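You operate a simulated robot arm through the tools that you are given. There is no shell and no other tool. Be economical: measure what you need, move in short steps, check, and stop when the job is done.

The job below is to be done with a simulated two-armed robot. You get a single attempt, and the scene is never put back.

TASK
On the range end of the long worktop, fold the green checked cloth in half.

The check looks at the end state, three seconds after you hand in, the way a careful person would. Anything else that was tipped, shoved, dropped, spilled or broken makes it a failure. Flat cloth is picked up by pressing the open fingertips on it (5 to 10 N) and closing them slowly along it; thin cloth reads only 2 to 8 mm in the jaws.

THE ROBOT
Two 7-joint arms with two-finger parallel grippers on one trunk, on a base that drives. Base frame: it is fixed to the floor where the robot stands at the start and does not move with it; the origin is under the middle of the robot, x ahead of it, y to its left, z up; the surface under the hand at the start is at about z = 910. Lengths are in mm, angles in degrees, forces in N, time in s.
The left shoulder is at the start at [163, 171, 1108], the right one opposite. With the tool pointing down near the work surface each hand reaches from about 460 to 960 mm from the robot's upright axis, wherever it stands, measured 20 degrees to its own side. Places, roughly: green checked cloth [700, 0, 900]; range end of the long worktop [800, 0, 900]. Payload 4.4 kg a hand.
Tool frame (each hand has its own): the origin (TCP) lies between the finger pads and is the grasp point; the fingertips stand 23 mm ahead of it; z points along the fingers, y is the line along which they close. The gripper opens to 94 mm. The fingers are 38 mm wide and 10 mm thick; the gripper's body (54 by 96 mm) begins 39 mm behind the TCP.
Orientation is told as [roll, pitch, yaw] about the base's x, y, z axes, in that order, counted from this pose: with the fingers straight down and closing along the base's y, the tool's x points along the base's -x, its y along +y and its z along -z.

THE INTERFACE
- The arms move only by the tool step_arm. It takes "left_increments", "right_increments" or both (then of equal length, played together; a hand with none holds still); each is a list of rows, each an object of numbers (a shift or turn left out is 0, a gripper value left out holds the last): "tx", "ty", "tz": the shift along the tool's x, y, z in mm; "ax", "ay", "az": the turn, a rotation vector about the tool's x, y, z in degrees; "hand": the finger opening in mm, from 0 to 94. In form: [{"tx": .., "ty": .., "tz": .., "ax": .., "ay": .., "az": .., "hand": ..}, ...]. A call has 1 to 20 rows; each row shifts and turns the commanded pose from where the row before left it, along the tool's axes as they then stand. Rows are played at 5 a second. More than 50 mm and 8.6 degrees between two rows, or a gripper value outside its range, and nothing of the call is played. Where a pose cannot be reached the arm comes as near as it can. A force on the tool above 40 N (or 10 N above the force at the start of the call, whichever is more), or a blocked arm, ends the call early, and 0.2 s more pass. The fingers move at their own pace (about 72 mm/s each) and stop on an object; they squeeze with about 32 N. The grip force told is the motor's: it shows also when the fingers shut on nothing. Time passes only in rows, and 0.2 s behind the last, so rows that do not move let the fingers close. It gives the time, the measured TCP pose, the force on the tool (base axes), the opening and the grip force at its end, in the units of the frame above (readings bear some noise), with the torque about the TCP (base axes, N m) and any sound that the robot's microphone picked up, and new pictures: "pictures" is both (left out), scene, wrist or none (wrist: the cameras of the hands that moved).
- Cameras (640 x 400 px; columns grow to the right, rows downward): "scene" is now at [290.3, 4.7, 1240.7]; the picture's right is [0.04, -1.00, 0.00], its down [-0.61, -0.02, -0.79] and it looks along [0.79, 0.03, -0.61] (base axes); focal length 214 px, centre (320, 200). "left" rides on the left gripper at [86, -16, -74] in its tool frame; the picture's right is [0.18, 0.98, 0.00], its down [-0.58, 0.11, -0.81] and it looks along [-0.79, 0.15, 0.59] (tool axes); focal length 243 px, centre (320, 200). "right" rides on the right gripper at [86, 16, -74] in its tool frame; the picture's right is [-0.18, 0.98, 0.00], its down [-0.58, -0.11, -0.81] and it looks along [-0.79, -0.15, 0.59] (tool axes); focal length 243 px, centre (320, 200). There is no depth. A picture from a camera that has moved, and an enlarged one, comes with that camera's place and axes in the base frame and with its lens.
- slide_trunk(by): slides the trunk up (or, below 0, down) by that many mm; the arms and the scene camera ride with it, the base frame stays. It gives what a move gives, with no picture.
- drive_base(legs): drives the robot by 1 to 6 legs, each [ahead, left, turn to the left] in mm, mm and degrees, along the robot's own axes; the way and the turn of a leg run together, so that a leg with both is an arc; at most 1500 mm and 180 degrees a leg. The arms and the cameras ride along, it lands a little off, and it stops where it bumps. It gives what a move gives, and a new picture of the scene camera.
- turn_head(pan, tilt): turns the head with the scene camera to pan (to the left, within 80 degrees either way) and tilt (down, from -29 to 69), counted from straight ahead of the robot. It gives what a move gives, and a new picture of the scene camera.
- inspect(camera, box): a new picture of the part [left, top, right, bottom] of that camera's present view, enlarged. It takes no simulated time.
- finish_job(): hands the job in; it is judged then, once.

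Go step by step. Nothing tells you exact positions but the pictures and the camera data: compare them with the known pose of the tool, close in by small moves and look again before you grip or let go. The budget is 120 turns and 260 pictures, counting those below and the enlarged ones. Unless the task says otherwise, let go and move clear before handing in, and close with one line.

The tools are called after "Request:" as a command line: name --argument value ..., lists and objects as JSON in quotes. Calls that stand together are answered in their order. step_arm: Moves the arms, as the interface text tells. Its arguments: {"type":"object","properties":{"left_increments":{"type":"array","items":{"type":"object","properties":{"tx":{"type":"number"},"ty":{"type":"number"},"tz":{"type":"number"},"ax":{"type":"number"},"ay":{"type":"number"},"az":{"type":"number"},"hand":{"type":"number"}}}},"right_increments":{"type":"array","items":{"type":"object","properties":{"tx":{"type":"number"},"ty":{"type":"number"},"tz":{"type":"number"},"ax":{"type":"number"},"ay":{"type":"number"},"az":{"type":"number"},"hand":{"type":"number"}}}},"pictures":{"type":"string","enum":["both","scene","wrist","none"]}},"required":[]} The other tools are called the same way: slide_trunk (by) slides the trunk up or down; drive_base (legs) drives the base; turn_head (pan, tilt) turns the head that bears the scene camera; inspect (camera, box) takes an enlarged picture of a part of a camera's view; finish_job () hands the job in.

At the start:

```text
t: 0.0
left_tool_pos: [544.4, 282.4, 1102.5]
left_tcp_rot: [0.0, 0.0, 0.0]
left_wrist_force: [-0.5, -0.2, -0.5]
left_moment: [-0.04, 0.0, -0.05]
left_grip_width: 94.1
left_gripper_force: 0.0
right_tool_pos: [505.5, -157.5, 1053.9]
right_tcp_rot: [0.1, 0.0, -0.1]
right_wrist_force: [0.3, -0.2, 0.6]
right_moment: [-0.01, 0.01, -0.03]
right_grip_width: 93.9
right_gripper_force: 0.2
trunk travel left (down, up): [-125.0, 263.0]
robot x, y, heading: [-1.1, 4.0, 0.1]
head pan, tilt: [2.3, 37.5]
```

scene: 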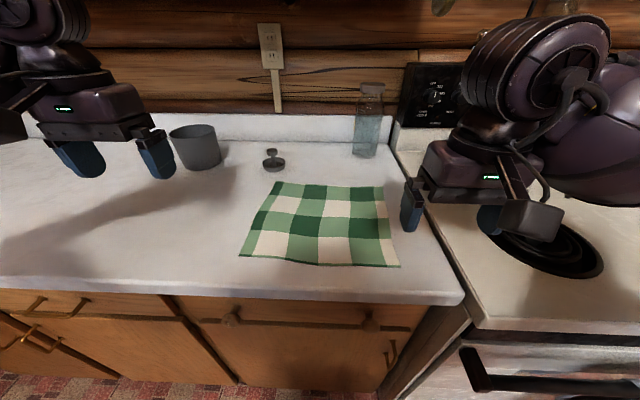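
right: 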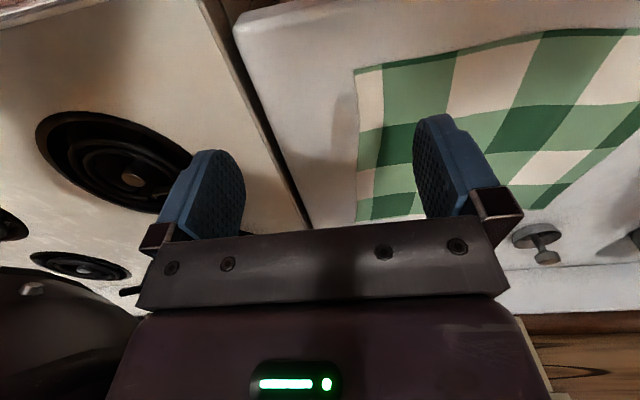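
left: 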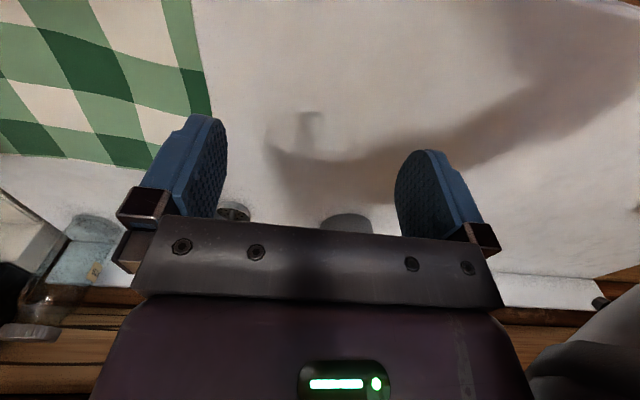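

The cloth lies flat, with corners at roughly (539,166), (529,-131), (797,146) and (784,-150). I plan to grip the two near corners and carry them over to the far edge, so I'll check the corners close up first.

Request:
inspect --camera "scene" --box '[220, 140, 420, 290]'

Request:
step_arm --left_increments '[{"ty": -36, "tz": 15, "hand": 40}, {"ty": -36, "tz": 20}, {"ty": -35, "tz": 25}, {"ty": -35, "tz": 35}, {}, {}]' --right_increments '[{"tx": -10, "ty": 10, "tz": 5, "hand": 40}, {"tx": -12, "ty": 13, "tz": 10}, {"tx": -10, "ty": 13, "tz": 15}, {"tx": -10, "ty": 15, "tz": 20}, {}, {}]'

```text
2.67 times, centred on (320, 215) of scene
camera zoom: at [290.3, 4.7, 1240.7], right [0.04, -1.0, 0.0], down [-0.61, -0.02, -0.79], along [0.79, 0.03, -0.61], focal length 572 px, centre (320, 160)
```

zoom: 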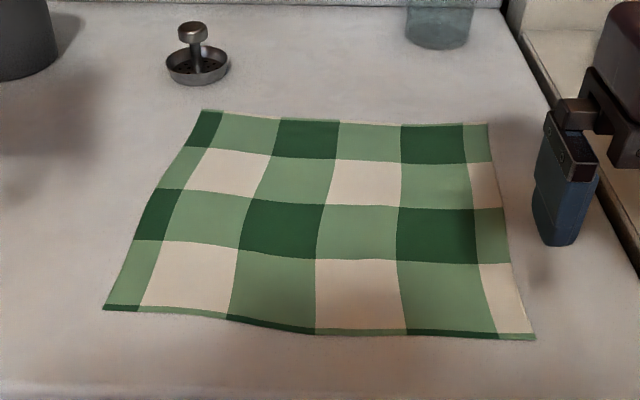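

```text
t: 1.4
left_tool_pos: [543.2, 141.2, 1009.8]
left_tcp_rot: [0.0, 0.0, 0.0]
left_wrist_force: [0.6, -0.1, -0.7]
left_moment: [0.02, 0.01, -0.01]
left_grip_width: 40.0
left_gripper_force: 0.1
right_tool_pos: [548.2, -108.3, 1006.5]
right_tcp_rot: [0.0, 0.0, 0.0]
right_wrist_force: [0.2, -0.3, -0.2]
right_moment: [0.02, 0.01, -0.01]
right_grip_width: 40.0
right_gripper_force: 0.1
trunk travel left (down, up): [-125.0, 263.0]
robot x, y, heading: [-0.7, -0.1, 0.3]
head pan, tilt: [2.3, 37.5]
camera scene: at [290.7, 4.7, 1240.5], right [0.04, -1.0, 0.0], down [-0.61, -0.02, -0.79], along [0.79, 0.03, -0.61], focal length 214 px, centre (320, 200)
camera right: at [461.2, -91.6, 1078.7], right [0.18, 0.98, 0.0], down [0.58, -0.11, 0.81], along [0.79, -0.15, -0.59], focal length 243 px, centre (320, 200)
camera left: at [454.4, 125.2, 1085.7], right [-0.18, 0.98, 0.0], down [0.58, 0.11, 0.81], along [0.79, 0.15, -0.59], focal length 243 px, centre (320, 200)
```

scene: 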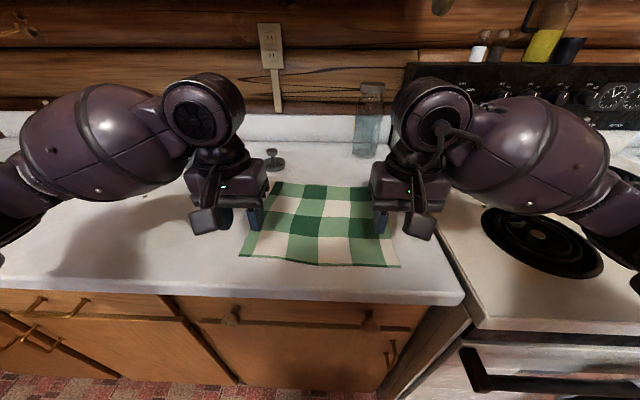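
right: 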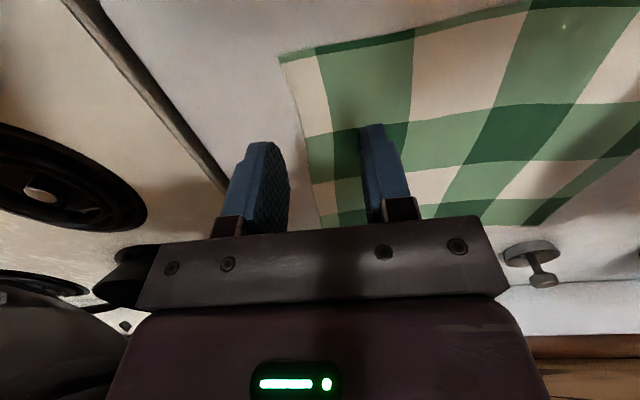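
left: 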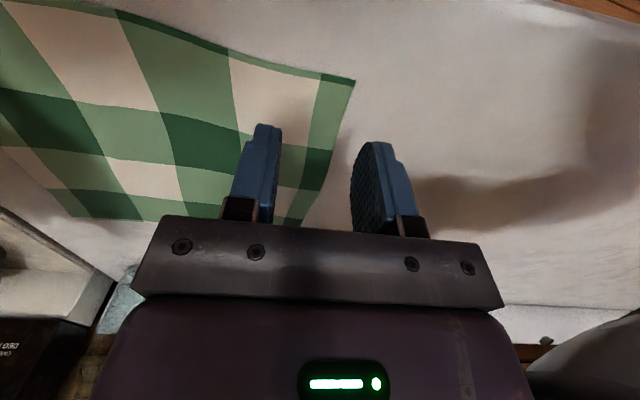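

The wrist cameras agree on the corners: left near (539,167), right near (529,-131). I'll lower both hands to just above the cloth, inside those corners, with the opening at 30.

Request:
step_arm --left_increments '[{"tx": -9, "ty": -5, "tz": 20, "hand": 30}, {"tz": 25}, {"tz": 18}, {}]' --right_increments '[{"tx": 3, "ty": 7, "tz": 20, "hand": 30}, {"tz": 25}, {"tz": 15}, {}]' --pictures "wrist"

```text
t: 2.4
left_tool_pos: [551.7, 136.2, 947.6]
left_tcp_rot: [0.0, -0.1, 0.0]
left_wrist_force: [0.0, -0.1, -0.3]
left_moment: [0.0, -0.01, 0.04]
left_grip_width: 29.9
left_gripper_force: 0.1
right_tool_pos: [543.9, -99.3, 944.9]
right_tcp_rot: [0.0, 0.1, 0.0]
right_wrist_force: [-0.3, -0.7, 0.6]
right_moment: [-0.01, 0.0, 0.0]
right_grip_width: 29.9
right_gripper_force: 0.0
trunk travel left (down, up): [-125.0, 263.0]
robot x, y, heading: [-0.6, -1.4, -0.0]
head pan, tilt: [2.3, 37.5]
camera right: at [457.8, -82.6, 1017.6], right [0.18, 0.98, 0.0], down [0.58, -0.11, 0.81], along [0.79, -0.15, -0.59], focal length 243 px, centre (320, 200)
camera left: at [464.2, 119.6, 1024.7], right [-0.18, 0.98, 0.0], down [0.58, 0.11, 0.81], along [0.79, 0.15, -0.59], focal length 243 px, centre (320, 200)
```

right: 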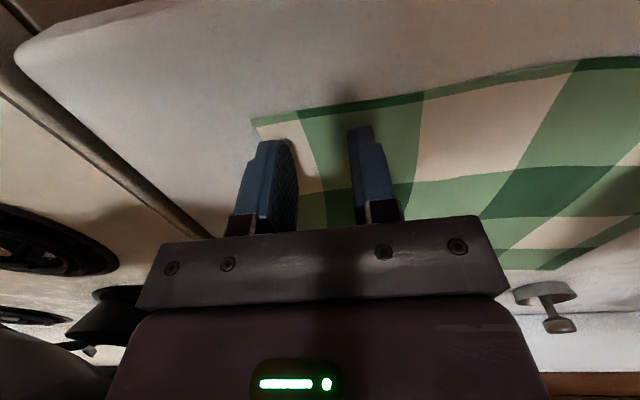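
left: 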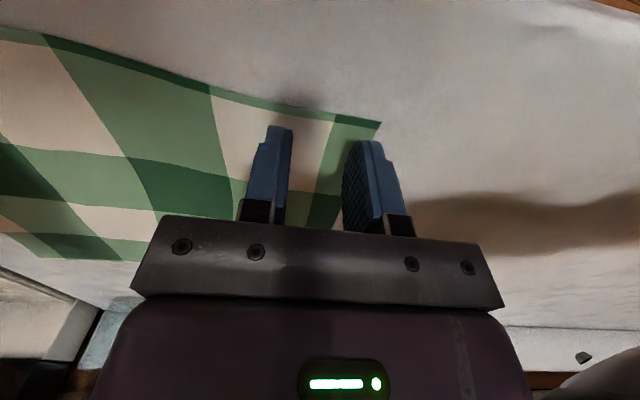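

The fingers are over both corners. I'll press down in small steps now.

Request:
step_arm --left_increments '[{"tz": 5}, {"tz": 4}, {"tz": 2}, {}]' --right_increments '[{"tz": 4}, {"tz": 3}, {"tz": 2}, {}]' --pictures "none"

```text
t: 3.4
left_tool_pos: [553.5, 136.4, 934.6]
left_tcp_rot: [0.0, -0.1, 0.1]
left_wrist_force: [-0.4, 0.5, 1.1]
left_moment: [-0.02, -0.01, 0.01]
left_grip_width: 30.2
left_gripper_force: 0.1
right_tool_pos: [544.0, -99.3, 936.4]
right_tcp_rot: [0.0, 0.0, 0.1]
right_wrist_force: [-0.5, -0.4, 0.0]
right_moment: [-0.01, -0.02, 0.01]
right_grip_width: 30.1
right_gripper_force: 0.1
trunk travel left (down, up): [-125.0, 263.0]
robot x, y, heading: [-3.0, 1.3, -0.4]
head pan, tilt: [2.3, 37.5]
```

Request:
step_arm --left_increments '[{"tz": 1}, {"tz": 1}, {}]' --right_increments '[{"tz": 2}, {"tz": 1}, {}]' --pictures "none"

```text
t: 4.2
left_tool_pos: [551.8, 134.9, 933.4]
left_tcp_rot: [0.0, -0.2, 0.0]
left_wrist_force: [2.1, 0.0, 8.3]
left_moment: [0.01, -0.02, 0.01]
left_grip_width: 30.1
left_gripper_force: 0.0
right_tool_pos: [544.2, -100.3, 934.8]
right_tcp_rot: [0.0, -0.1, 0.0]
right_wrist_force: [-1.4, -1.2, 14.4]
right_moment: [-0.18, 0.16, -0.02]
right_grip_width: 29.9
right_gripper_force: 0.1
trunk travel left (down, up): [-125.0, 263.0]
robot x, y, heading: [-1.3, -2.0, -0.2]
head pan, tilt: [2.3, 37.5]
```

Both hands are in contact: the left reads 8 N, the right 14 N. I'll ease the right slightly and close both slowly.

Request:
step_arm --left_increments '[{"hand": 27}, {"hand": 24}, {"hand": 21}, {"hand": 18}, {"hand": 15}, {"hand": 12}, {"hand": 9}, {"hand": 6}, {"hand": 3}, {"hand": 0}, {}, {}]' --right_increments '[{"tz": -0.6, "hand": 27}, {"hand": 24}, {"hand": 21}, {"hand": 18}, {"hand": 15}, {"hand": 12}, {"hand": 9}, {"hand": 6}, {"hand": 3}, {"hand": 0}, {}, {}]' --pictures "both"

```text
t: 6.8
left_tool_pos: [551.5, 136.3, 932.6]
left_tcp_rot: [0.0, -0.3, 0.0]
left_wrist_force: [1.1, -5.6, 26.9]
left_moment: [-0.11, 0.06, -0.06]
left_grip_width: 1.8
left_gripper_force: 31.8
right_tool_pos: [542.8, -99.4, 932.9]
right_tcp_rot: [0.0, -0.1, 0.0]
right_wrist_force: [-0.1, 7.9, 13.2]
right_moment: [0.13, 0.04, 0.06]
right_grip_width: 1.7
right_gripper_force: 32.1
trunk travel left (down, up): [-125.0, 263.0]
robot x, y, heading: [-0.4, -1.8, -0.1]
head pan, tilt: [2.3, 37.5]
camera scene: at [287.9, 4.6, 1241.5], right [0.04, -1.0, 0.0], down [-0.61, -0.02, -0.79], along [0.79, 0.03, -0.61], focal length 214 px, centre (320, 200)
camera right: at [456.3, -83.1, 1007.3], right [0.18, 0.98, 0.0], down [0.58, -0.11, 0.81], along [0.79, -0.15, -0.59], focal length 243 px, centre (320, 200)
camera left: at [463.0, 120.0, 1010.3], right [-0.18, 0.98, 0.0], down [0.58, 0.11, 0.81], along [0.79, 0.15, -0.59], focal length 243 px, centre (320, 200)
```

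scene: 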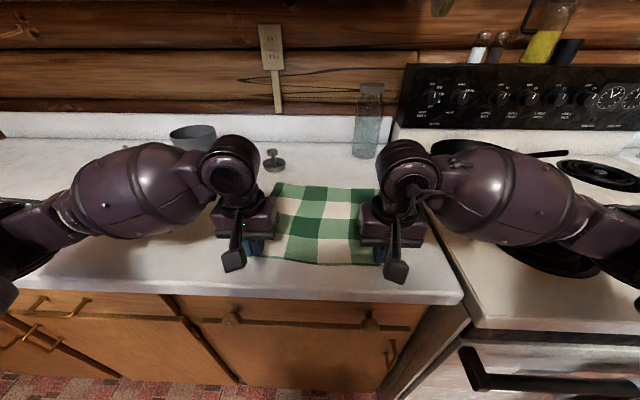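
right: 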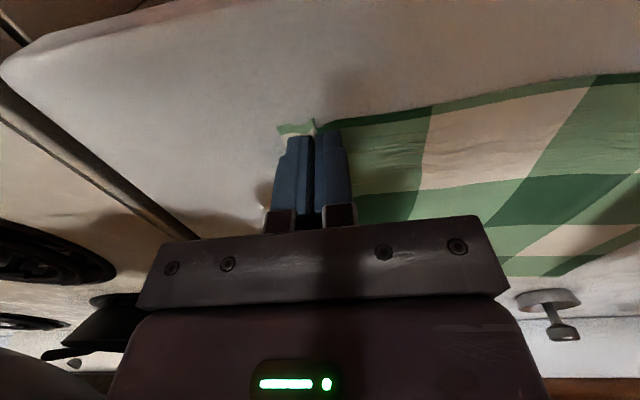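
left: 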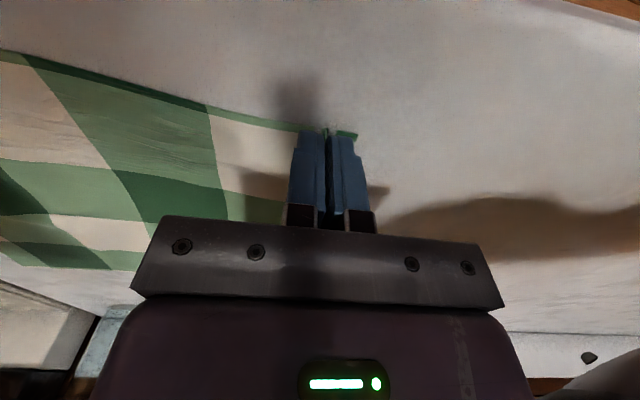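

Both hands seem to have pinched a ridge. I'll lift a little to check that it holds.

Request:
step_arm --left_increments '[{"tz": -10}, {"tz": -15}, {"tz": -15, "tx": -5}, {"tz": -15, "tx": -10}, {}]' --right_increments '[{"tz": -10}, {"tz": -15}, {"tz": -15, "tx": -5}, {"tz": -15, "tx": -10}, {}]'

```text
t: 8.0
left_tool_pos: [567.8, 135.1, 987.3]
left_tcp_rot: [-0.1, 0.1, 0.0]
left_wrist_force: [0.2, -4.1, 0.1]
left_moment: [-0.1, 0.0, -0.05]
left_grip_width: 1.7
left_gripper_force: 32.0
right_tool_pos: [559.6, -99.3, 987.3]
right_tcp_rot: [0.1, 0.1, 0.0]
right_wrist_force: [0.0, 4.0, 0.4]
right_moment: [0.07, 0.0, 0.04]
right_grip_width: 1.5
right_gripper_force: 31.6
trunk travel left (down, up): [-125.0, 263.0]
robot x, y, heading: [0.8, 1.0, 0.0]
head pan, tilt: [2.3, 37.5]
camera scene: at [290.6, 4.7, 1240.5], right [0.04, -1.0, 0.0], down [-0.61, -0.02, -0.79], along [0.79, 0.03, -0.61], focal length 214 px, centre (320, 200)
camera right: at [472.9, -82.7, 1061.0], right [0.18, 0.98, 0.0], down [0.58, -0.11, 0.81], along [0.79, -0.15, -0.59], focal length 243 px, centre (320, 200)
camera left: at [479.9, 119.1, 1063.8], right [-0.18, 0.98, 0.0], down [0.58, 0.11, 0.81], along [0.79, 0.15, -0.59], focal length 243 px, centre (320, 200)
```

scene: 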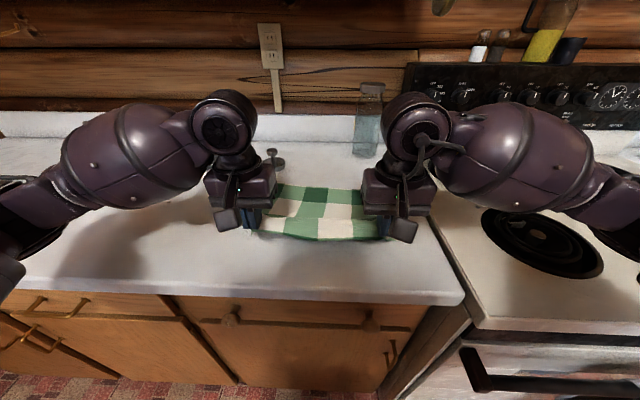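
right: 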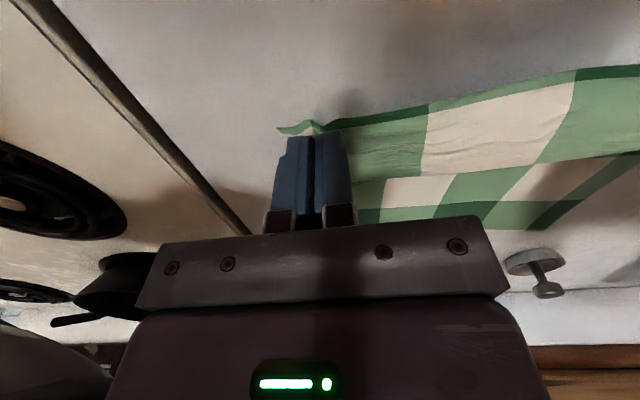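
left: 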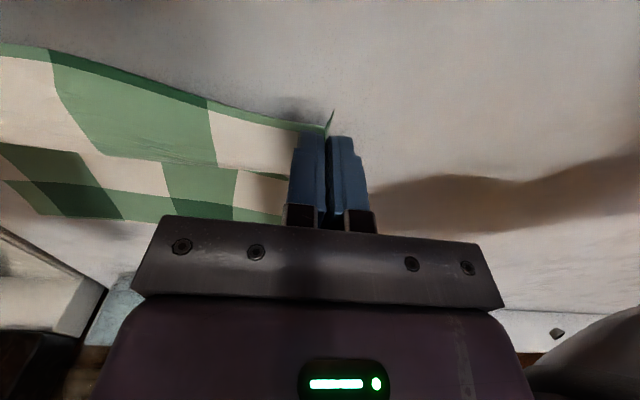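

The grip holds. But carrying the near edge over with vertical fingers would turn the gripped strip back on itself. Folding the far edge toward me lets the hands pitch naturally with the cloth, so I'll lay this edge back down and reopen the fingers.

Request:
step_arm --left_increments '[{"tx": 10, "tz": 15}, {"tx": 5, "tz": 15}, {"tx": 2, "tz": 15}, {"tz": 8}, {"tz": 2}, {"hand": 6}, {"hand": 12}, {"hand": 18}, {"hand": 24}, {"hand": 30}, {}, {"tz": -20}, {"tz": -40}, {"tz": -40}, {}]' --right_increments '[{"tx": 10, "tz": 15}, {"tx": 5, "tz": 15}, {"tx": 2, "tz": 15}, {"tz": 8}, {"tz": 2}, {"hand": 6}, {"hand": 12}, {"hand": 18}, {"hand": 24}, {"hand": 30}, {}, {"tz": -20}, {"tz": -40}, {"tz": -40}, {}]'

```text
t: 11.2
left_tool_pos: [552.6, 134.6, 1030.2]
left_tcp_rot: [0.0, 0.1, 0.0]
left_wrist_force: [-0.5, -1.0, 0.0]
left_moment: [-0.02, 0.03, 0.01]
left_grip_width: 30.1
left_gripper_force: 0.1
right_tool_pos: [545.0, -100.3, 1031.2]
right_tcp_rot: [-0.1, 0.0, 0.0]
right_wrist_force: [0.0, -0.1, -0.5]
right_moment: [-0.01, 0.0, 0.01]
right_grip_width: 29.9
right_gripper_force: 0.1
trunk travel left (down, up): [-125.0, 263.0]
robot x, y, heading: [1.2, 3.8, 0.3]
head pan, tilt: [2.3, 37.5]
camera scene: at [291.2, 4.8, 1240.1], right [0.04, -1.0, 0.0], down [-0.61, -0.02, -0.79], along [0.79, 0.03, -0.61], focal length 214 px, centre (320, 200)
camera right: at [459.9, -84.7, 1104.2], right [0.18, 0.98, 0.0], down [0.58, -0.11, 0.81], along [0.79, -0.15, -0.59], focal length 243 px, centre (320, 200)
camera left: at [464.4, 118.2, 1106.5], right [-0.18, 0.98, 0.0], down [0.58, 0.11, 0.8], along [0.79, 0.15, -0.59], focal length 243 px, centre (320, 200)
```

scene: 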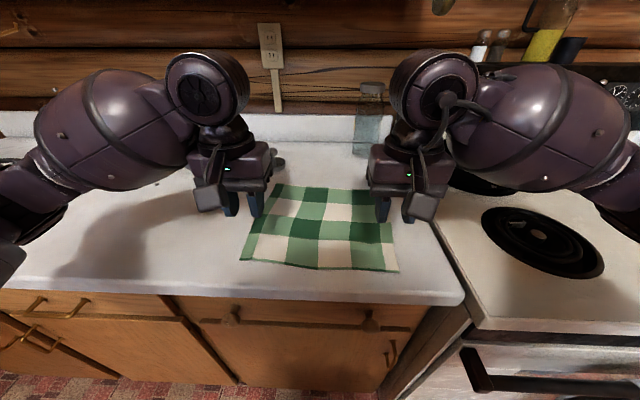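
right: 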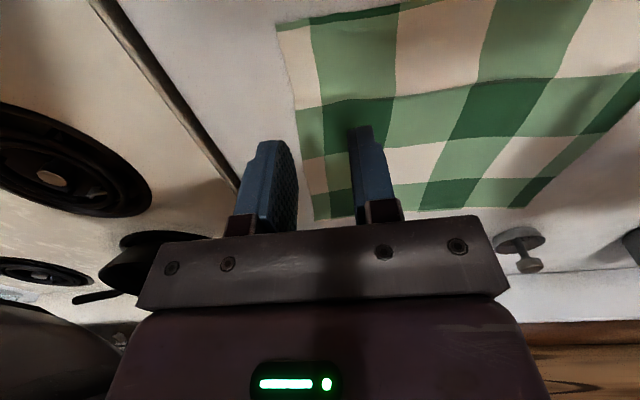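
left: 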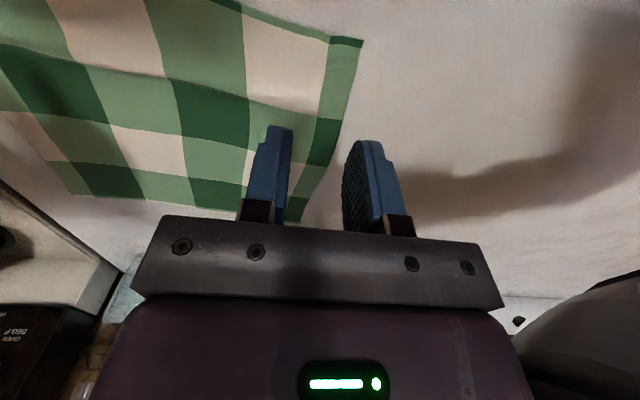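

The cloth is flat again. I'll back the base about 100 mm so the hands have room to pitch at the near end, then move them over the far corners.

Request:
drive_base --legs '[[-100, 0, 0]]'

```text
t: 12.3
left_tool_pos: [450.2, 135.0, 1030.6]
left_tcp_rot: [0.0, 0.0, 0.1]
left_wrist_force: [0.3, 0.5, 0.0]
left_moment: [0.02, 0.01, 0.02]
left_grip_width: 29.8
left_gripper_force: 0.1
right_tool_pos: [445.4, -100.2, 1030.8]
right_tcp_rot: [0.1, 0.0, 0.2]
right_wrist_force: [-0.2, 0.6, -0.1]
right_moment: [0.0, 0.0, -0.01]
right_grip_width: 29.7
right_gripper_force: 0.0
trunk travel left (down, up): [-125.0, 263.0]
robot x, y, heading: [-98.6, -0.9, 0.0]
head pan, tilt: [2.3, 37.5]
camera scene: at [190.3, 5.3, 1240.7], right [0.04, -1.0, 0.0], down [-0.61, -0.03, -0.79], along [0.79, 0.03, -0.61], focal length 214 px, centre (320, 200)
```

scene: 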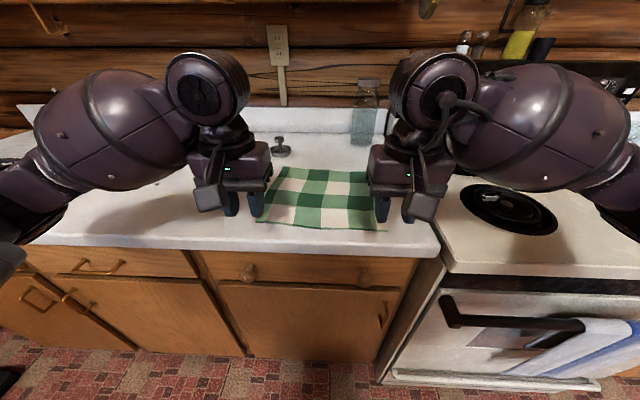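

Before gripping, I'll test that the release pose is reachable: pitched about 48° at roughly (550, ±, 1030).

Request:
step_arm --left_increments '[{"tx": -50}, {"tx": -50}, {"ay": -8}, {"ay": -8}, {"ay": -8}, {"ay": -8}, {"ay": -8}, {"ay": -8}, {}]' --right_increments '[{"tx": -50}, {"tx": -50}, {"ay": -8}, {"ay": -8}, {"ay": -8}, {"ay": -8}, {"ay": -8}, {"ay": -8}, {}]'

```text
t: 14.3
left_tool_pos: [551.4, 137.0, 1030.2]
left_tcp_rot: [-0.1, -48.1, 0.1]
left_wrist_force: [0.6, 0.0, 0.0]
left_moment: [-0.02, 0.01, 0.01]
left_grip_width: 29.9
left_gripper_force: 0.0
right_tool_pos: [546.7, -100.4, 1030.1]
right_tcp_rot: [0.0, -48.0, 0.0]
right_wrist_force: [-0.8, 0.6, -0.6]
right_moment: [0.04, -0.03, 0.02]
right_grip_width: 29.9
right_gripper_force: 0.1
trunk travel left (down, up): [-125.0, 263.0]
robot x, y, heading: [-98.2, -1.5, -0.2]
head pan, tilt: [2.3, 37.5]
camera scene: at [190.8, 5.3, 1240.7], right [0.04, -1.0, 0.0], down [-0.61, -0.03, -0.79], along [0.79, 0.03, -0.61], focal length 214 px, centre (320, 200)
camera right: at [433.8, -84.3, 1015.3], right [0.12, 0.98, 0.14], down [-0.21, -0.11, 0.97], along [0.97, -0.15, 0.19], focal length 243 px, centre (320, 200)
camera left: at [437.2, 119.9, 1018.1], right [-0.12, 0.98, -0.14], down [-0.21, 0.11, 0.97], along [0.97, 0.15, 0.19], focal length 243 px, centre (320, 200)
```

scene: 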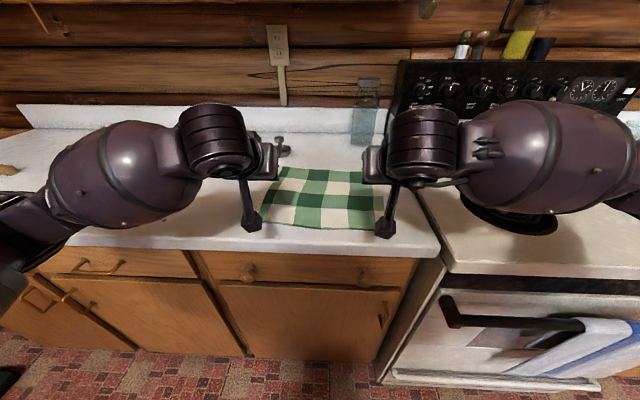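
right: 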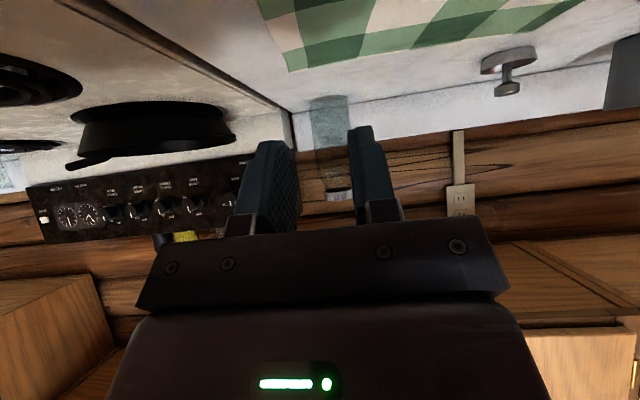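
left: 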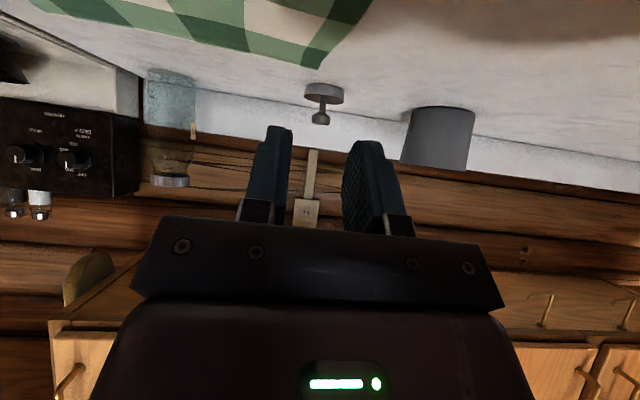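

The release pose is reachable. I'll go vertical again and move above the far corners.

Request:
step_arm --left_increments '[{"ay": 8}, {"ay": 8}, {"ay": 8}, {"ay": 8}, {"ay": 8}, {"ay": 8}, {"tx": -45, "ty": -5}, {"tx": -45, "ty": -5}, {"tx": -45, "ty": -5}, {"tx": -45, "ty": -6}, {"tx": -40}, {"tz": 30}, {}, {}]' --right_increments '[{"ay": 8}, {"ay": 8}, {"ay": 8}, {"ay": 8}, {"ay": 8}, {"ay": 8}, {"tx": -45, "ty": -5}, {"tx": -45, "ty": -5}, {"tx": -45, "ty": -5}, {"tx": -45, "ty": -6}, {"tx": -35}, {"tz": 30}, {}, {}]'

```text
t: 17.4
left_tool_pos: [772.8, 120.1, 998.4]
left_tcp_rot: [0.0, 0.0, 0.2]
left_wrist_force: [-0.4, -0.8, 0.8]
left_moment: [0.0, 0.0, -0.03]
left_grip_width: 30.1
left_gripper_force: 0.1
right_tool_pos: [759.9, -118.5, 1000.8]
right_tcp_rot: [0.1, 0.1, 0.0]
right_wrist_force: [0.0, -0.1, 0.6]
right_moment: [-0.01, 0.01, 0.02]
right_grip_width: 29.9
right_gripper_force: 0.1
trunk travel left (down, up): [-125.0, 263.0]
robot x, y, heading: [-98.4, 1.9, 0.1]
head pan, tilt: [2.3, 37.5]
camera scene: at [191.1, 5.3, 1240.7], right [0.04, -1.0, 0.0], down [-0.61, -0.03, -0.79], along [0.79, 0.03, -0.61], focal length 214 px, centre (320, 200)
camera right: at [673.4, -103.0, 1073.1], right [0.18, 0.98, 0.0], down [0.58, -0.11, 0.81], along [0.79, -0.15, -0.59], focal length 243 px, centre (320, 200)
camera left: at [685.6, 102.7, 1075.9], right [-0.19, 0.98, 0.0], down [0.58, 0.11, 0.81], along [0.79, 0.15, -0.59], focal length 243 px, centre (320, 200)
```

scene: 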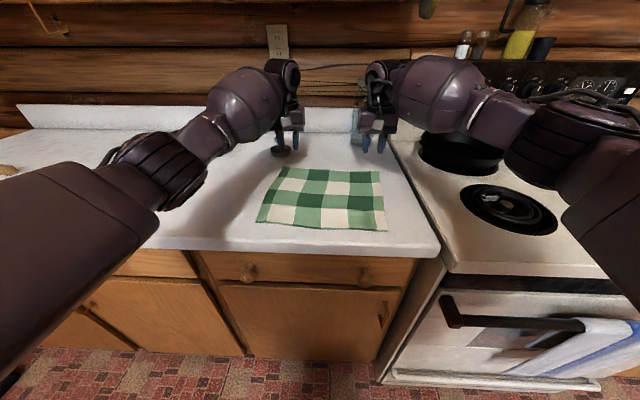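
right: 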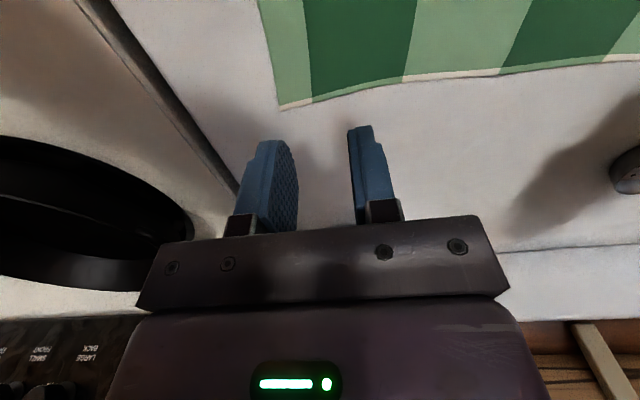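
left: 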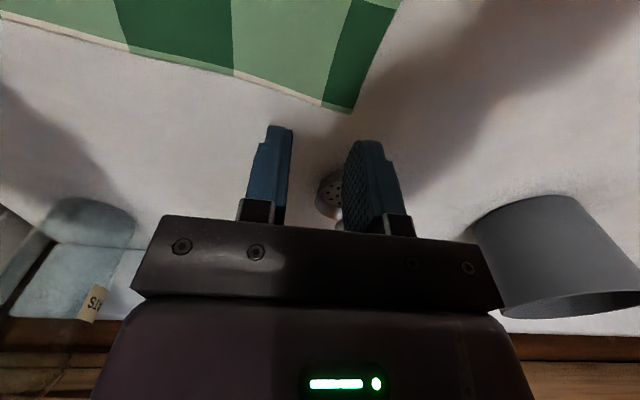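

The far corners are at about (790,148) on the left and (774,-150) on the right. I'll align and lower to just above the cloth.

Request:
step_arm --left_increments '[{"tx": -7, "tz": 20}, {"tz": 20}, {"tz": 14}, {}, {}]' --right_increments '[{"tx": -2, "ty": -3, "tz": 20}, {"tz": 20}, {"tz": 16}, {}, {}]' --pictures "wrist"

```text
t: 18.6
left_tool_pos: [778.9, 117.8, 945.7]
left_tcp_rot: [-0.1, 0.0, 0.1]
left_wrist_force: [-0.3, 0.3, -0.9]
left_moment: [0.01, -0.01, 0.01]
left_grip_width: 30.2
left_gripper_force: 0.1
right_tool_pos: [763.6, -122.2, 942.6]
right_tcp_rot: [0.0, 0.0, 0.1]
right_wrist_force: [0.4, 0.0, -0.8]
right_moment: [0.02, -0.01, 0.02]
right_grip_width: 30.0
right_gripper_force: 0.0
trunk travel left (down, up): [-125.0, 263.0]
robot x, y, heading: [-99.7, 2.7, 0.0]
head pan, tilt: [2.3, 37.5]
camera right: at [677.3, -106.9, 1016.3], right [0.18, 0.98, 0.0], down [0.58, -0.11, 0.81], along [0.79, -0.15, -0.59], focal length 243 px, centre (320, 200)
camera left: at [691.9, 100.3, 1022.0], right [-0.19, 0.98, 0.0], down [0.58, 0.11, 0.81], along [0.79, 0.15, -0.59], focal length 243 px, centre (320, 200)
```

right: 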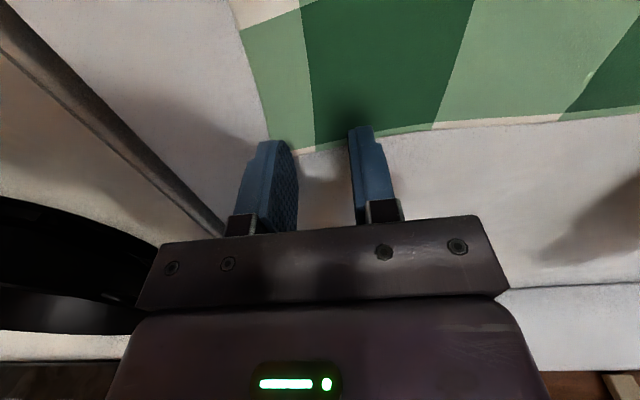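
left: 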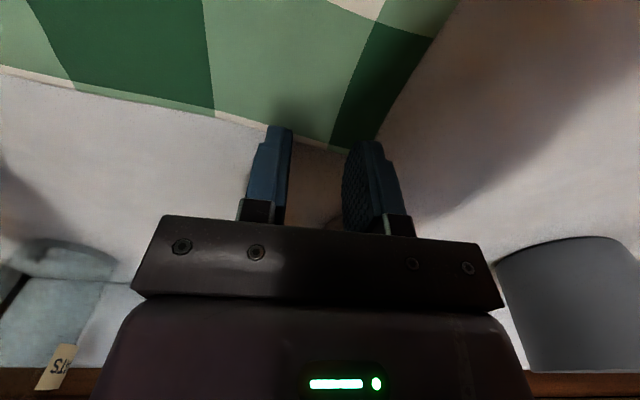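

The fingers overlap the far edge by about 26 mm. I'll shift both inward 4 mm and press.

Request:
step_arm --left_increments '[{"ty": -4, "tz": 4}, {"tz": 4}, {"tz": 2}, {}]' --right_increments '[{"ty": 4, "tz": 3}, {"tz": 2}, {"tz": 2}, {}]' --pictures "none"

Request:
step_arm --left_increments '[{"tz": 1}, {}]' --right_increments '[{"tz": 1}, {}]' --pictures "none"

```text
t: 19.6
left_tool_pos: [779.3, 112.7, 936.3]
left_tcp_rot: [0.1, 0.0, 0.1]
left_wrist_force: [1.0, 1.0, -0.2]
left_moment: [0.0, 0.0, -0.02]
left_grip_width: 29.9
left_gripper_force: 0.1
right_tool_pos: [764.5, -118.4, 937.6]
right_tcp_rot: [0.1, 0.0, 0.1]
right_wrist_force: [0.6, -0.2, 0.0]
right_moment: [0.01, -0.02, 0.0]
right_grip_width: 29.9
right_gripper_force: 0.0
trunk travel left (down, up): [-125.0, 263.0]
robot x, y, heading: [-100.6, 2.4, 0.1]
head pan, tilt: [2.3, 37.5]
```

```text
t: 20.1
left_tool_pos: [778.5, 112.5, 935.6]
left_tcp_rot: [0.0, 0.0, 0.1]
left_wrist_force: [0.5, 0.1, 0.2]
left_moment: [0.01, 0.03, -0.04]
left_grip_width: 29.8
left_gripper_force: 0.0
right_tool_pos: [763.7, -118.1, 936.9]
right_tcp_rot: [0.0, 0.1, 0.1]
right_wrist_force: [-0.4, 1.0, 0.0]
right_moment: [0.01, -0.01, 0.0]
right_grip_width: 29.9
right_gripper_force: 0.1
trunk travel left (down, up): [-125.0, 263.0]
robot x, y, heading: [-98.4, -0.4, -0.0]
head pan, tilt: [2.3, 37.5]
```

Request:
step_arm --left_increments '[{"tz": 1}, {"tz": 1}, {}]' --right_increments '[{"tz": 1.5}, {"tz": 1}, {}]' --pictures "none"

```text
t: 20.9
left_tool_pos: [778.4, 112.1, 933.0]
left_tcp_rot: [-0.1, 0.0, 0.0]
left_wrist_force: [0.5, 0.2, 1.7]
left_moment: [-0.03, 0.01, 0.01]
left_grip_width: 30.2
left_gripper_force: 0.2
right_tool_pos: [762.2, -119.8, 934.0]
right_tcp_rot: [0.0, -0.1, 0.1]
right_wrist_force: [1.3, 1.9, 1.7]
right_moment: [0.0, -0.01, -0.04]
right_grip_width: 29.9
right_gripper_force: 0.1
trunk travel left (down, up): [-125.0, 263.0]
robot x, y, heading: [-101.7, -1.5, 0.2]
head pan, tilt: [2.3, 37.5]
```

Request:
step_arm --left_increments '[{"tz": 0.8}, {}]' --right_increments '[{"tz": 0.8}, {}]' --pictures "none"

```text
t: 21.6
left_tool_pos: [778.5, 111.0, 934.3]
left_tcp_rot: [0.0, 0.0, 0.1]
left_wrist_force: [0.7, -0.3, 4.0]
left_moment: [0.04, 0.0, -0.01]
left_grip_width: 30.1
left_gripper_force: 0.1
right_tool_pos: [763.1, -119.1, 932.8]
right_tcp_rot: [0.0, -0.1, 0.1]
right_wrist_force: [0.5, 0.4, 3.2]
right_moment: [0.01, -0.07, -0.04]
right_grip_width: 30.0
right_gripper_force: 0.0
trunk travel left (down, up): [-125.0, 263.0]
robot x, y, heading: [-98.8, -1.9, 0.3]
head pan, tilt: [2.3, 37.5]
```

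Both hands are in contact at 3–4 N. I'll press slightly more and close slowly.

Request:
step_arm --left_increments '[{"tz": 0.5}, {"hand": 27}, {"hand": 24}, {"hand": 21}, {"hand": 18}, {"hand": 15}, {"hand": 12}, {"hand": 9}, {"hand": 6}, {"hand": 3}, {"hand": 0}, {}, {}]' --right_increments '[{"tz": 0.6}, {"hand": 27}, {"hand": 24}, {"hand": 21}, {"hand": 18}, {"hand": 15}, {"hand": 12}, {"hand": 9}, {"hand": 6}, {"hand": 3}, {"hand": 0}, {}, {}]' --pictures "wrist"

```text
t: 24.4
left_tool_pos: [776.9, 112.2, 933.5]
left_tcp_rot: [0.0, 0.0, 0.0]
left_wrist_force: [-0.5, -0.4, 6.9]
left_moment: [0.0, 0.01, 0.0]
left_grip_width: 1.6
left_gripper_force: 32.3
right_tool_pos: [761.7, -119.4, 934.3]
right_tcp_rot: [0.0, -0.1, 0.1]
right_wrist_force: [1.1, -0.4, 7.4]
right_moment: [-0.02, -0.02, 0.05]
right_grip_width: 0.0
right_gripper_force: 31.7
trunk travel left (down, up): [-125.0, 263.0]
robot x, y, heading: [-102.7, 3.3, 0.1]
head pan, tilt: [2.3, 37.5]
camera right: at [676.0, -103.3, 1007.4], right [0.18, 0.98, 0.0], down [0.58, -0.11, 0.81], along [0.79, -0.15, -0.59], focal length 243 px, centre (320, 200)
camera left: at [689.4, 95.4, 1010.5], right [-0.19, 0.98, 0.0], down [0.58, 0.11, 0.81], along [0.79, 0.15, -0.59], focal length 243 px, centre (320, 200)
```

right: 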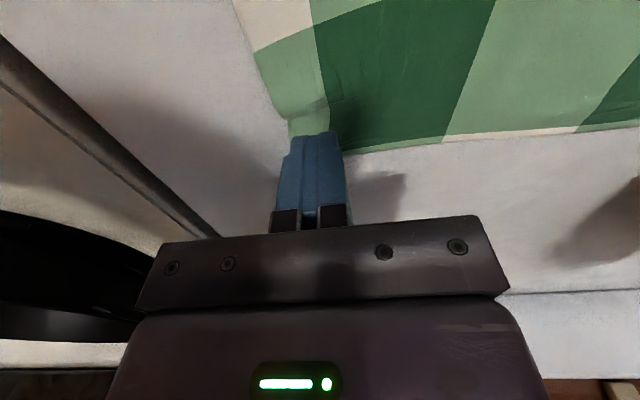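
left: 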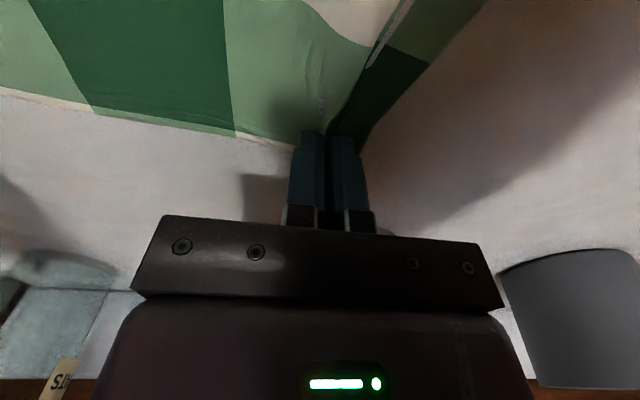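

The left hand has the cloth, but the right closed on nothing. I'll reopen the right, move it 4 mm further onto the cloth, and press a bit harder.

Request:
step_arm --right_increments '[{"hand": 10}, {"hand": 20}, {"hand": 30}, {"tz": -5}, {"tx": 4}, {"tz": 5}, {"tz": 1}, {}]' --pictures "wrist"

```text
t: 26.1
left_tool_pos: [777.3, 111.2, 933.9]
left_tcp_rot: [0.0, -0.1, 0.1]
left_wrist_force: [0.7, 1.2, 9.8]
left_moment: [0.03, -0.01, 0.01]
left_grip_width: 1.5
left_gripper_force: 32.0
right_tool_pos: [758.2, -118.7, 934.7]
right_tcp_rot: [0.0, -0.2, 0.1]
right_wrist_force: [-1.4, -1.1, 6.2]
right_moment: [-0.06, 0.01, -0.02]
right_grip_width: 29.9
right_gripper_force: 0.1
trunk travel left (down, up): [-125.0, 263.0]
robot x, y, heading: [-100.0, 0.3, 0.1]
head pan, tilt: [2.3, 37.5]
camera right: at [672.0, -103.0, 1007.4], right [0.18, 0.98, 0.0], down [0.58, -0.11, 0.81], along [0.79, -0.15, -0.59], focal length 243 px, centre (320, 200)
```

right: 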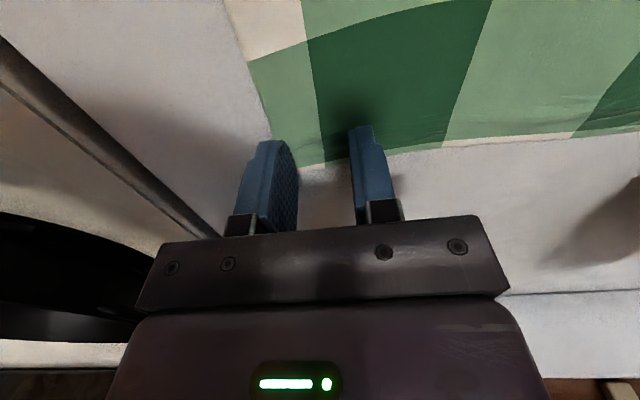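

Request:
step_arm --right_increments '[{"tz": 0.8}, {"hand": 27}, {"hand": 24}, {"hand": 21}, {"hand": 18}, {"hand": 15}, {"hand": 12}, {"hand": 9}, {"hand": 6}, {"hand": 3}, {"hand": 0}, {}, {}]' --pictures "wrist"

```text
t: 28.9
left_tool_pos: [775.9, 111.4, 936.0]
left_tcp_rot: [-0.1, 0.0, 0.1]
left_wrist_force: [0.1, -9.4, -0.7]
left_moment: [-0.19, 0.01, 0.1]
left_grip_width: 2.0
left_gripper_force: 32.7
right_tool_pos: [757.3, -117.8, 934.3]
right_tcp_rot: [0.0, -0.3, 0.2]
right_wrist_force: [-0.7, 14.1, 24.1]
right_moment: [0.29, 0.26, -0.1]
right_grip_width: 1.8
right_gripper_force: 32.3
trunk travel left (down, up): [-125.0, 263.0]
robot x, y, heading: [-97.3, -1.9, 0.4]
head pan, tilt: [2.3, 37.5]
camera right: at [670.6, -101.7, 1007.2], right [0.18, 0.98, 0.0], down [0.58, -0.11, 0.81], along [0.8, -0.14, -0.59], focal length 243 px, centre (320, 200)
```

right: 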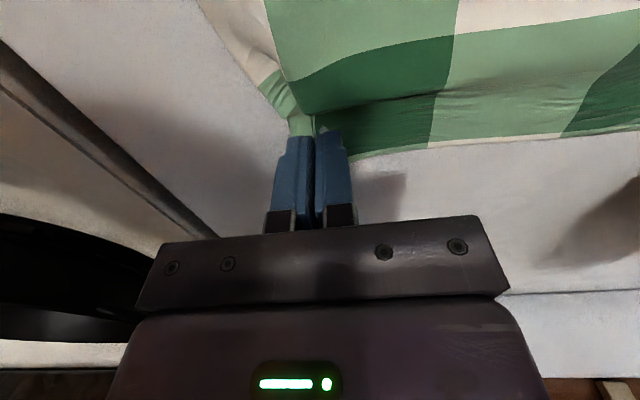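

Both grips now hold cloth. I'll lift slightly, ease the sideways tension, and check.

Request:
step_arm --left_increments '[{"tz": -15, "ty": -1}, {"tz": -15, "tx": 3, "ty": -1}, {"tz": -15, "tx": 7, "ty": -1}, {}]' --right_increments '[{"tz": -15, "ty": 1}, {"tz": -15, "tx": 3, "ty": 1}, {"tz": -15, "tx": 7, "ty": 1}, {}]'

```text
t: 29.9
left_tool_pos: [768.7, 109.6, 976.2]
left_tcp_rot: [0.0, 0.1, 0.2]
left_wrist_force: [-0.5, -3.8, -0.4]
left_moment: [-0.09, 0.02, 0.06]
left_grip_width: 1.7
left_gripper_force: 31.9
right_tool_pos: [748.8, -117.7, 976.5]
right_tcp_rot: [-0.2, 0.2, 0.2]
right_wrist_force: [0.8, 2.4, -0.7]
right_moment: [0.05, -0.02, -0.02]
right_grip_width: 1.7
right_gripper_force: 31.9
trunk travel left (down, up): [-125.0, 263.0]
robot x, y, heading: [-98.1, -1.9, -0.0]
head pan, tilt: [2.3, 37.5]
camera scene: at [191.5, 5.3, 1240.3], right [0.04, -1.0, 0.0], down [-0.61, -0.03, -0.79], along [0.79, 0.03, -0.61], focal length 214 px, centre (320, 200)
camera right: at [662.8, -100.8, 1049.5], right [0.18, 0.98, 0.0], down [0.58, -0.11, 0.81], along [0.79, -0.15, -0.59], focal length 243 px, centre (320, 200)
camera left: at [681.2, 93.0, 1052.6], right [-0.19, 0.98, 0.0], down [0.58, 0.11, 0.81], along [0.79, 0.15, -0.59], focal length 243 px, centre (320, 200)
```

scene: 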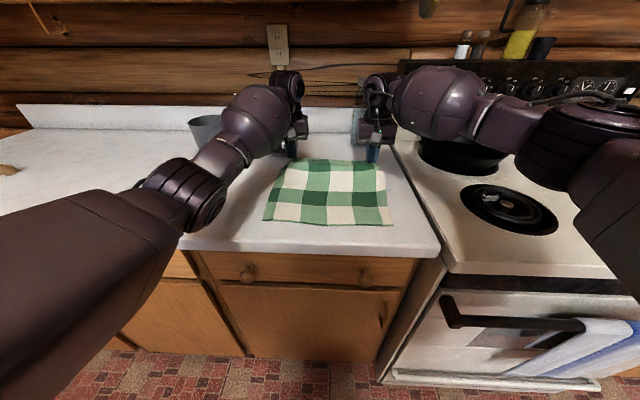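
right: 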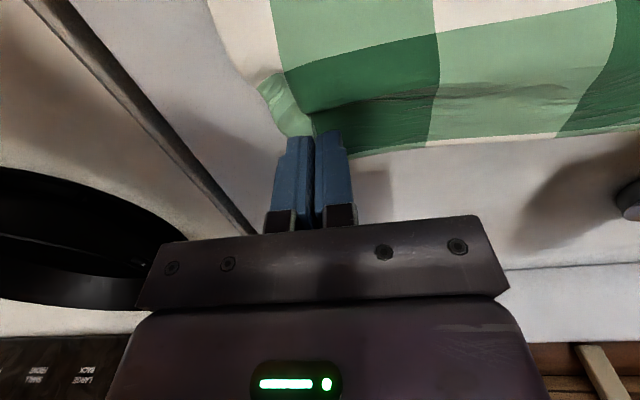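
left: 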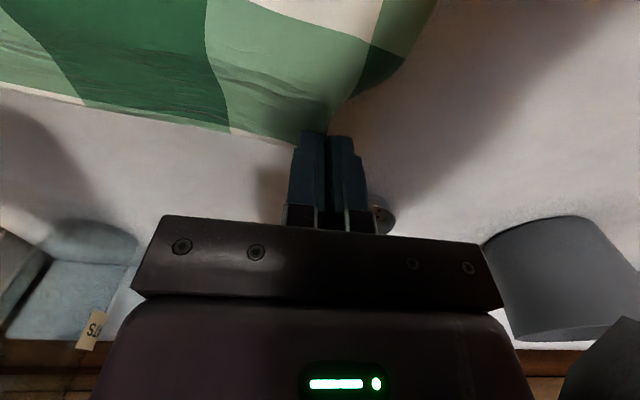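

The cloth is lifting well. I'll carry it up and back while pitching the hands.

Request:
step_arm --left_increments '[{"tx": 11, "tz": -19, "ay": -8}, {"tx": 11.6, "tz": -17.8, "ay": -8}, {"tx": 13.4, "tz": -18.4, "ay": -8}, {"tx": 16, "tz": -18.1, "ay": -8}, {"tx": 18.5, "tz": -17.5, "ay": -8}, {"tx": 20.7, "tz": -17.4, "ay": -8}, {}]' --right_increments '[{"tx": 11, "tz": -19, "ay": -8}, {"tx": 11.6, "tz": -17.8, "ay": -8}, {"tx": 13.4, "tz": -18.4, "ay": -8}, {"tx": 16, "tz": -18.1, "ay": -8}, {"tx": 18.5, "tz": -17.5, "ay": -8}, {"tx": 20.7, "tz": -17.4, "ay": -8}, {}]'

```text
t: 31.6
left_tool_pos: [652.1, 108.5, 1042.2]
left_tcp_rot: [0.0, -48.1, 0.1]
left_wrist_force: [-0.5, -3.5, -0.5]
left_moment: [-0.12, -0.01, -0.01]
left_grip_width: 1.8
left_gripper_force: 31.9
right_tool_pos: [630.6, -117.4, 1041.2]
right_tcp_rot: [0.0, -48.2, 0.1]
right_wrist_force: [-0.1, 4.2, -0.5]
right_moment: [0.04, 0.0, 0.05]
right_grip_width: 2.0
right_gripper_force: 32.0
trunk travel left (down, up): [-125.0, 263.0]
robot x, y, heading: [-99.3, 0.0, -0.1]
head pan, tilt: [2.3, 37.5]
camera scene: at [191.1, 5.3, 1240.6], right [0.04, -1.0, 0.0], down [-0.61, -0.03, -0.79], along [0.79, 0.03, -0.61], focal length 214 px, centre (320, 200)
camera right: at [517.5, -101.7, 1025.3], right [0.12, 0.98, 0.14], down [-0.21, -0.11, 0.97], along [0.97, -0.15, 0.19], focal length 243 px, centre (320, 200)
camera left: at [537.8, 92.2, 1029.4], right [-0.13, 0.98, -0.14], down [-0.21, 0.11, 0.97], along [0.97, 0.15, 0.19], focal length 243 px, centre (320, 200)
```

scene: 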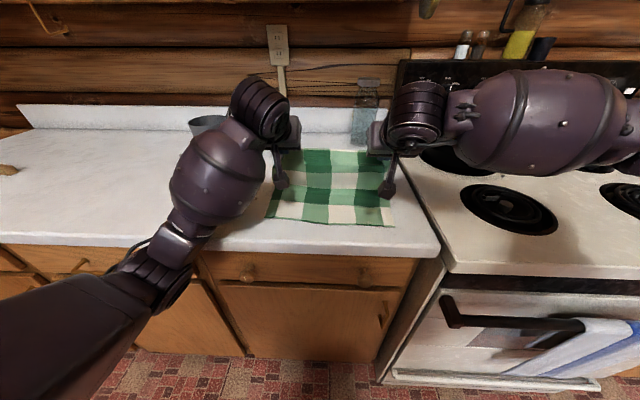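
right: 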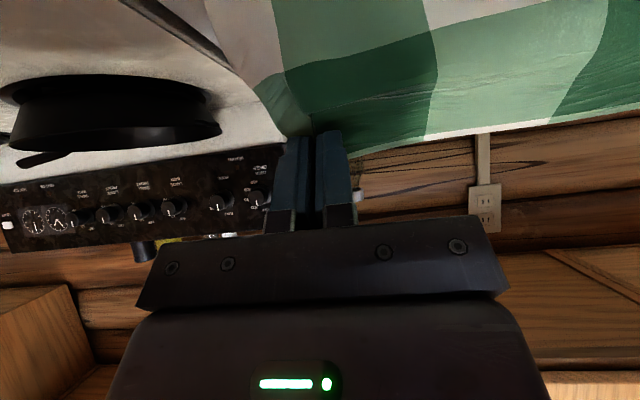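
left: 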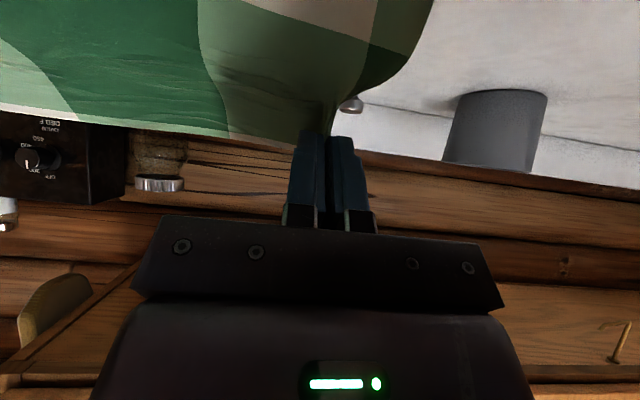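

The sheet is turning over cleanly. I'll continue back and down toward the near edge.

Request:
step_arm --left_increments '[{"tx": 19.7, "tz": -15.9, "ay": -8}, {"tx": 20.6, "tz": -16.2}, {"tx": 22.8, "tz": -8.8}, {"tx": 24.9, "tz": 2.4}, {"tx": 21.6, "tz": 7.3}, {}, {}]' --right_increments '[{"tx": 19.7, "tz": -15.9, "ay": -8}, {"tx": 20.6, "tz": -16.2}, {"tx": 22.8, "tz": -8.8}, {"tx": 24.9, "tz": 2.4}, {"tx": 21.6, "tz": 7.3}, {}, {}]'

```text
t: 33.1
left_tool_pos: [562.4, 108.6, 972.5]
left_tcp_rot: [0.0, -56.0, 0.2]
left_wrist_force: [-0.1, -1.9, 0.1]
left_moment: [-0.07, -0.02, -0.01]
left_grip_width: 1.7
left_gripper_force: 31.9
right_tool_pos: [544.9, -115.7, 970.7]
right_tcp_rot: [0.0, -56.0, 0.1]
right_wrist_force: [1.0, 2.1, -0.3]
right_moment: [0.05, -0.01, -0.01]
right_grip_width: 1.8
right_gripper_force: 32.0
trunk travel left (down, up): [-125.0, 263.0]
robot x, y, heading: [-99.3, 3.1, -0.2]
head pan, tilt: [2.3, 37.5]
camera scene: at [191.0, 5.3, 1240.7], right [0.04, -1.0, 0.0], down [-0.61, -0.03, -0.79], along [0.79, 0.03, -0.61], focal length 214 px, centre (320, 200)
camera right: at [433.3, -99.7, 939.6], right [0.1, 0.98, 0.15], down [-0.34, -0.11, 0.93], along [0.93, -0.15, 0.33], focal length 243 px, centre (320, 200)
camera left: at [452.1, 92.8, 945.1], right [-0.11, 0.98, -0.15], down [-0.34, 0.11, 0.93], along [0.93, 0.15, 0.33], focal length 243 px, centre (320, 200)
```

scene: 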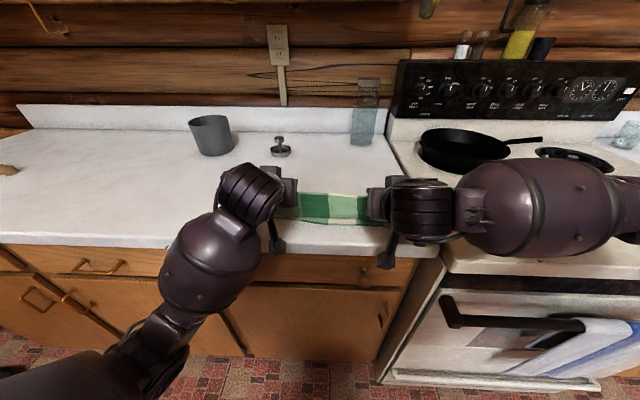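
right: 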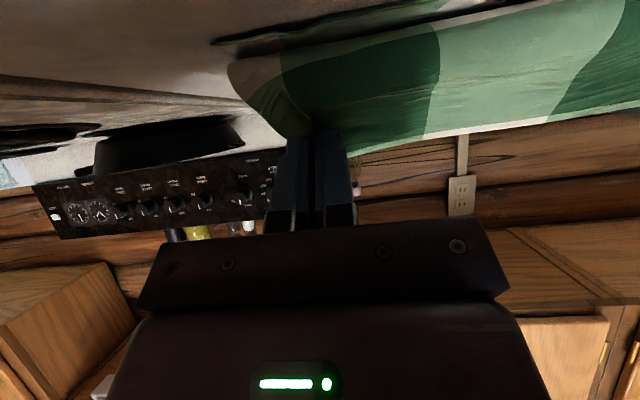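
left: 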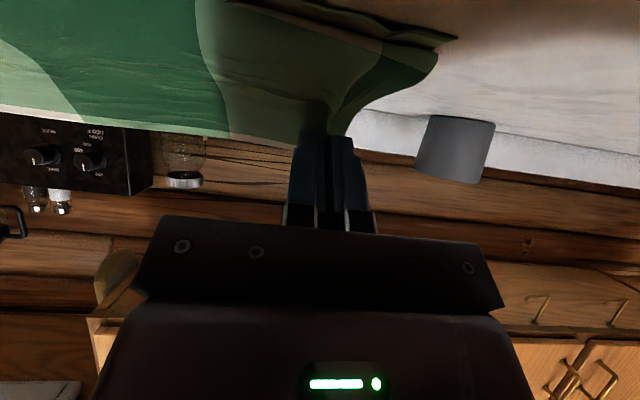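

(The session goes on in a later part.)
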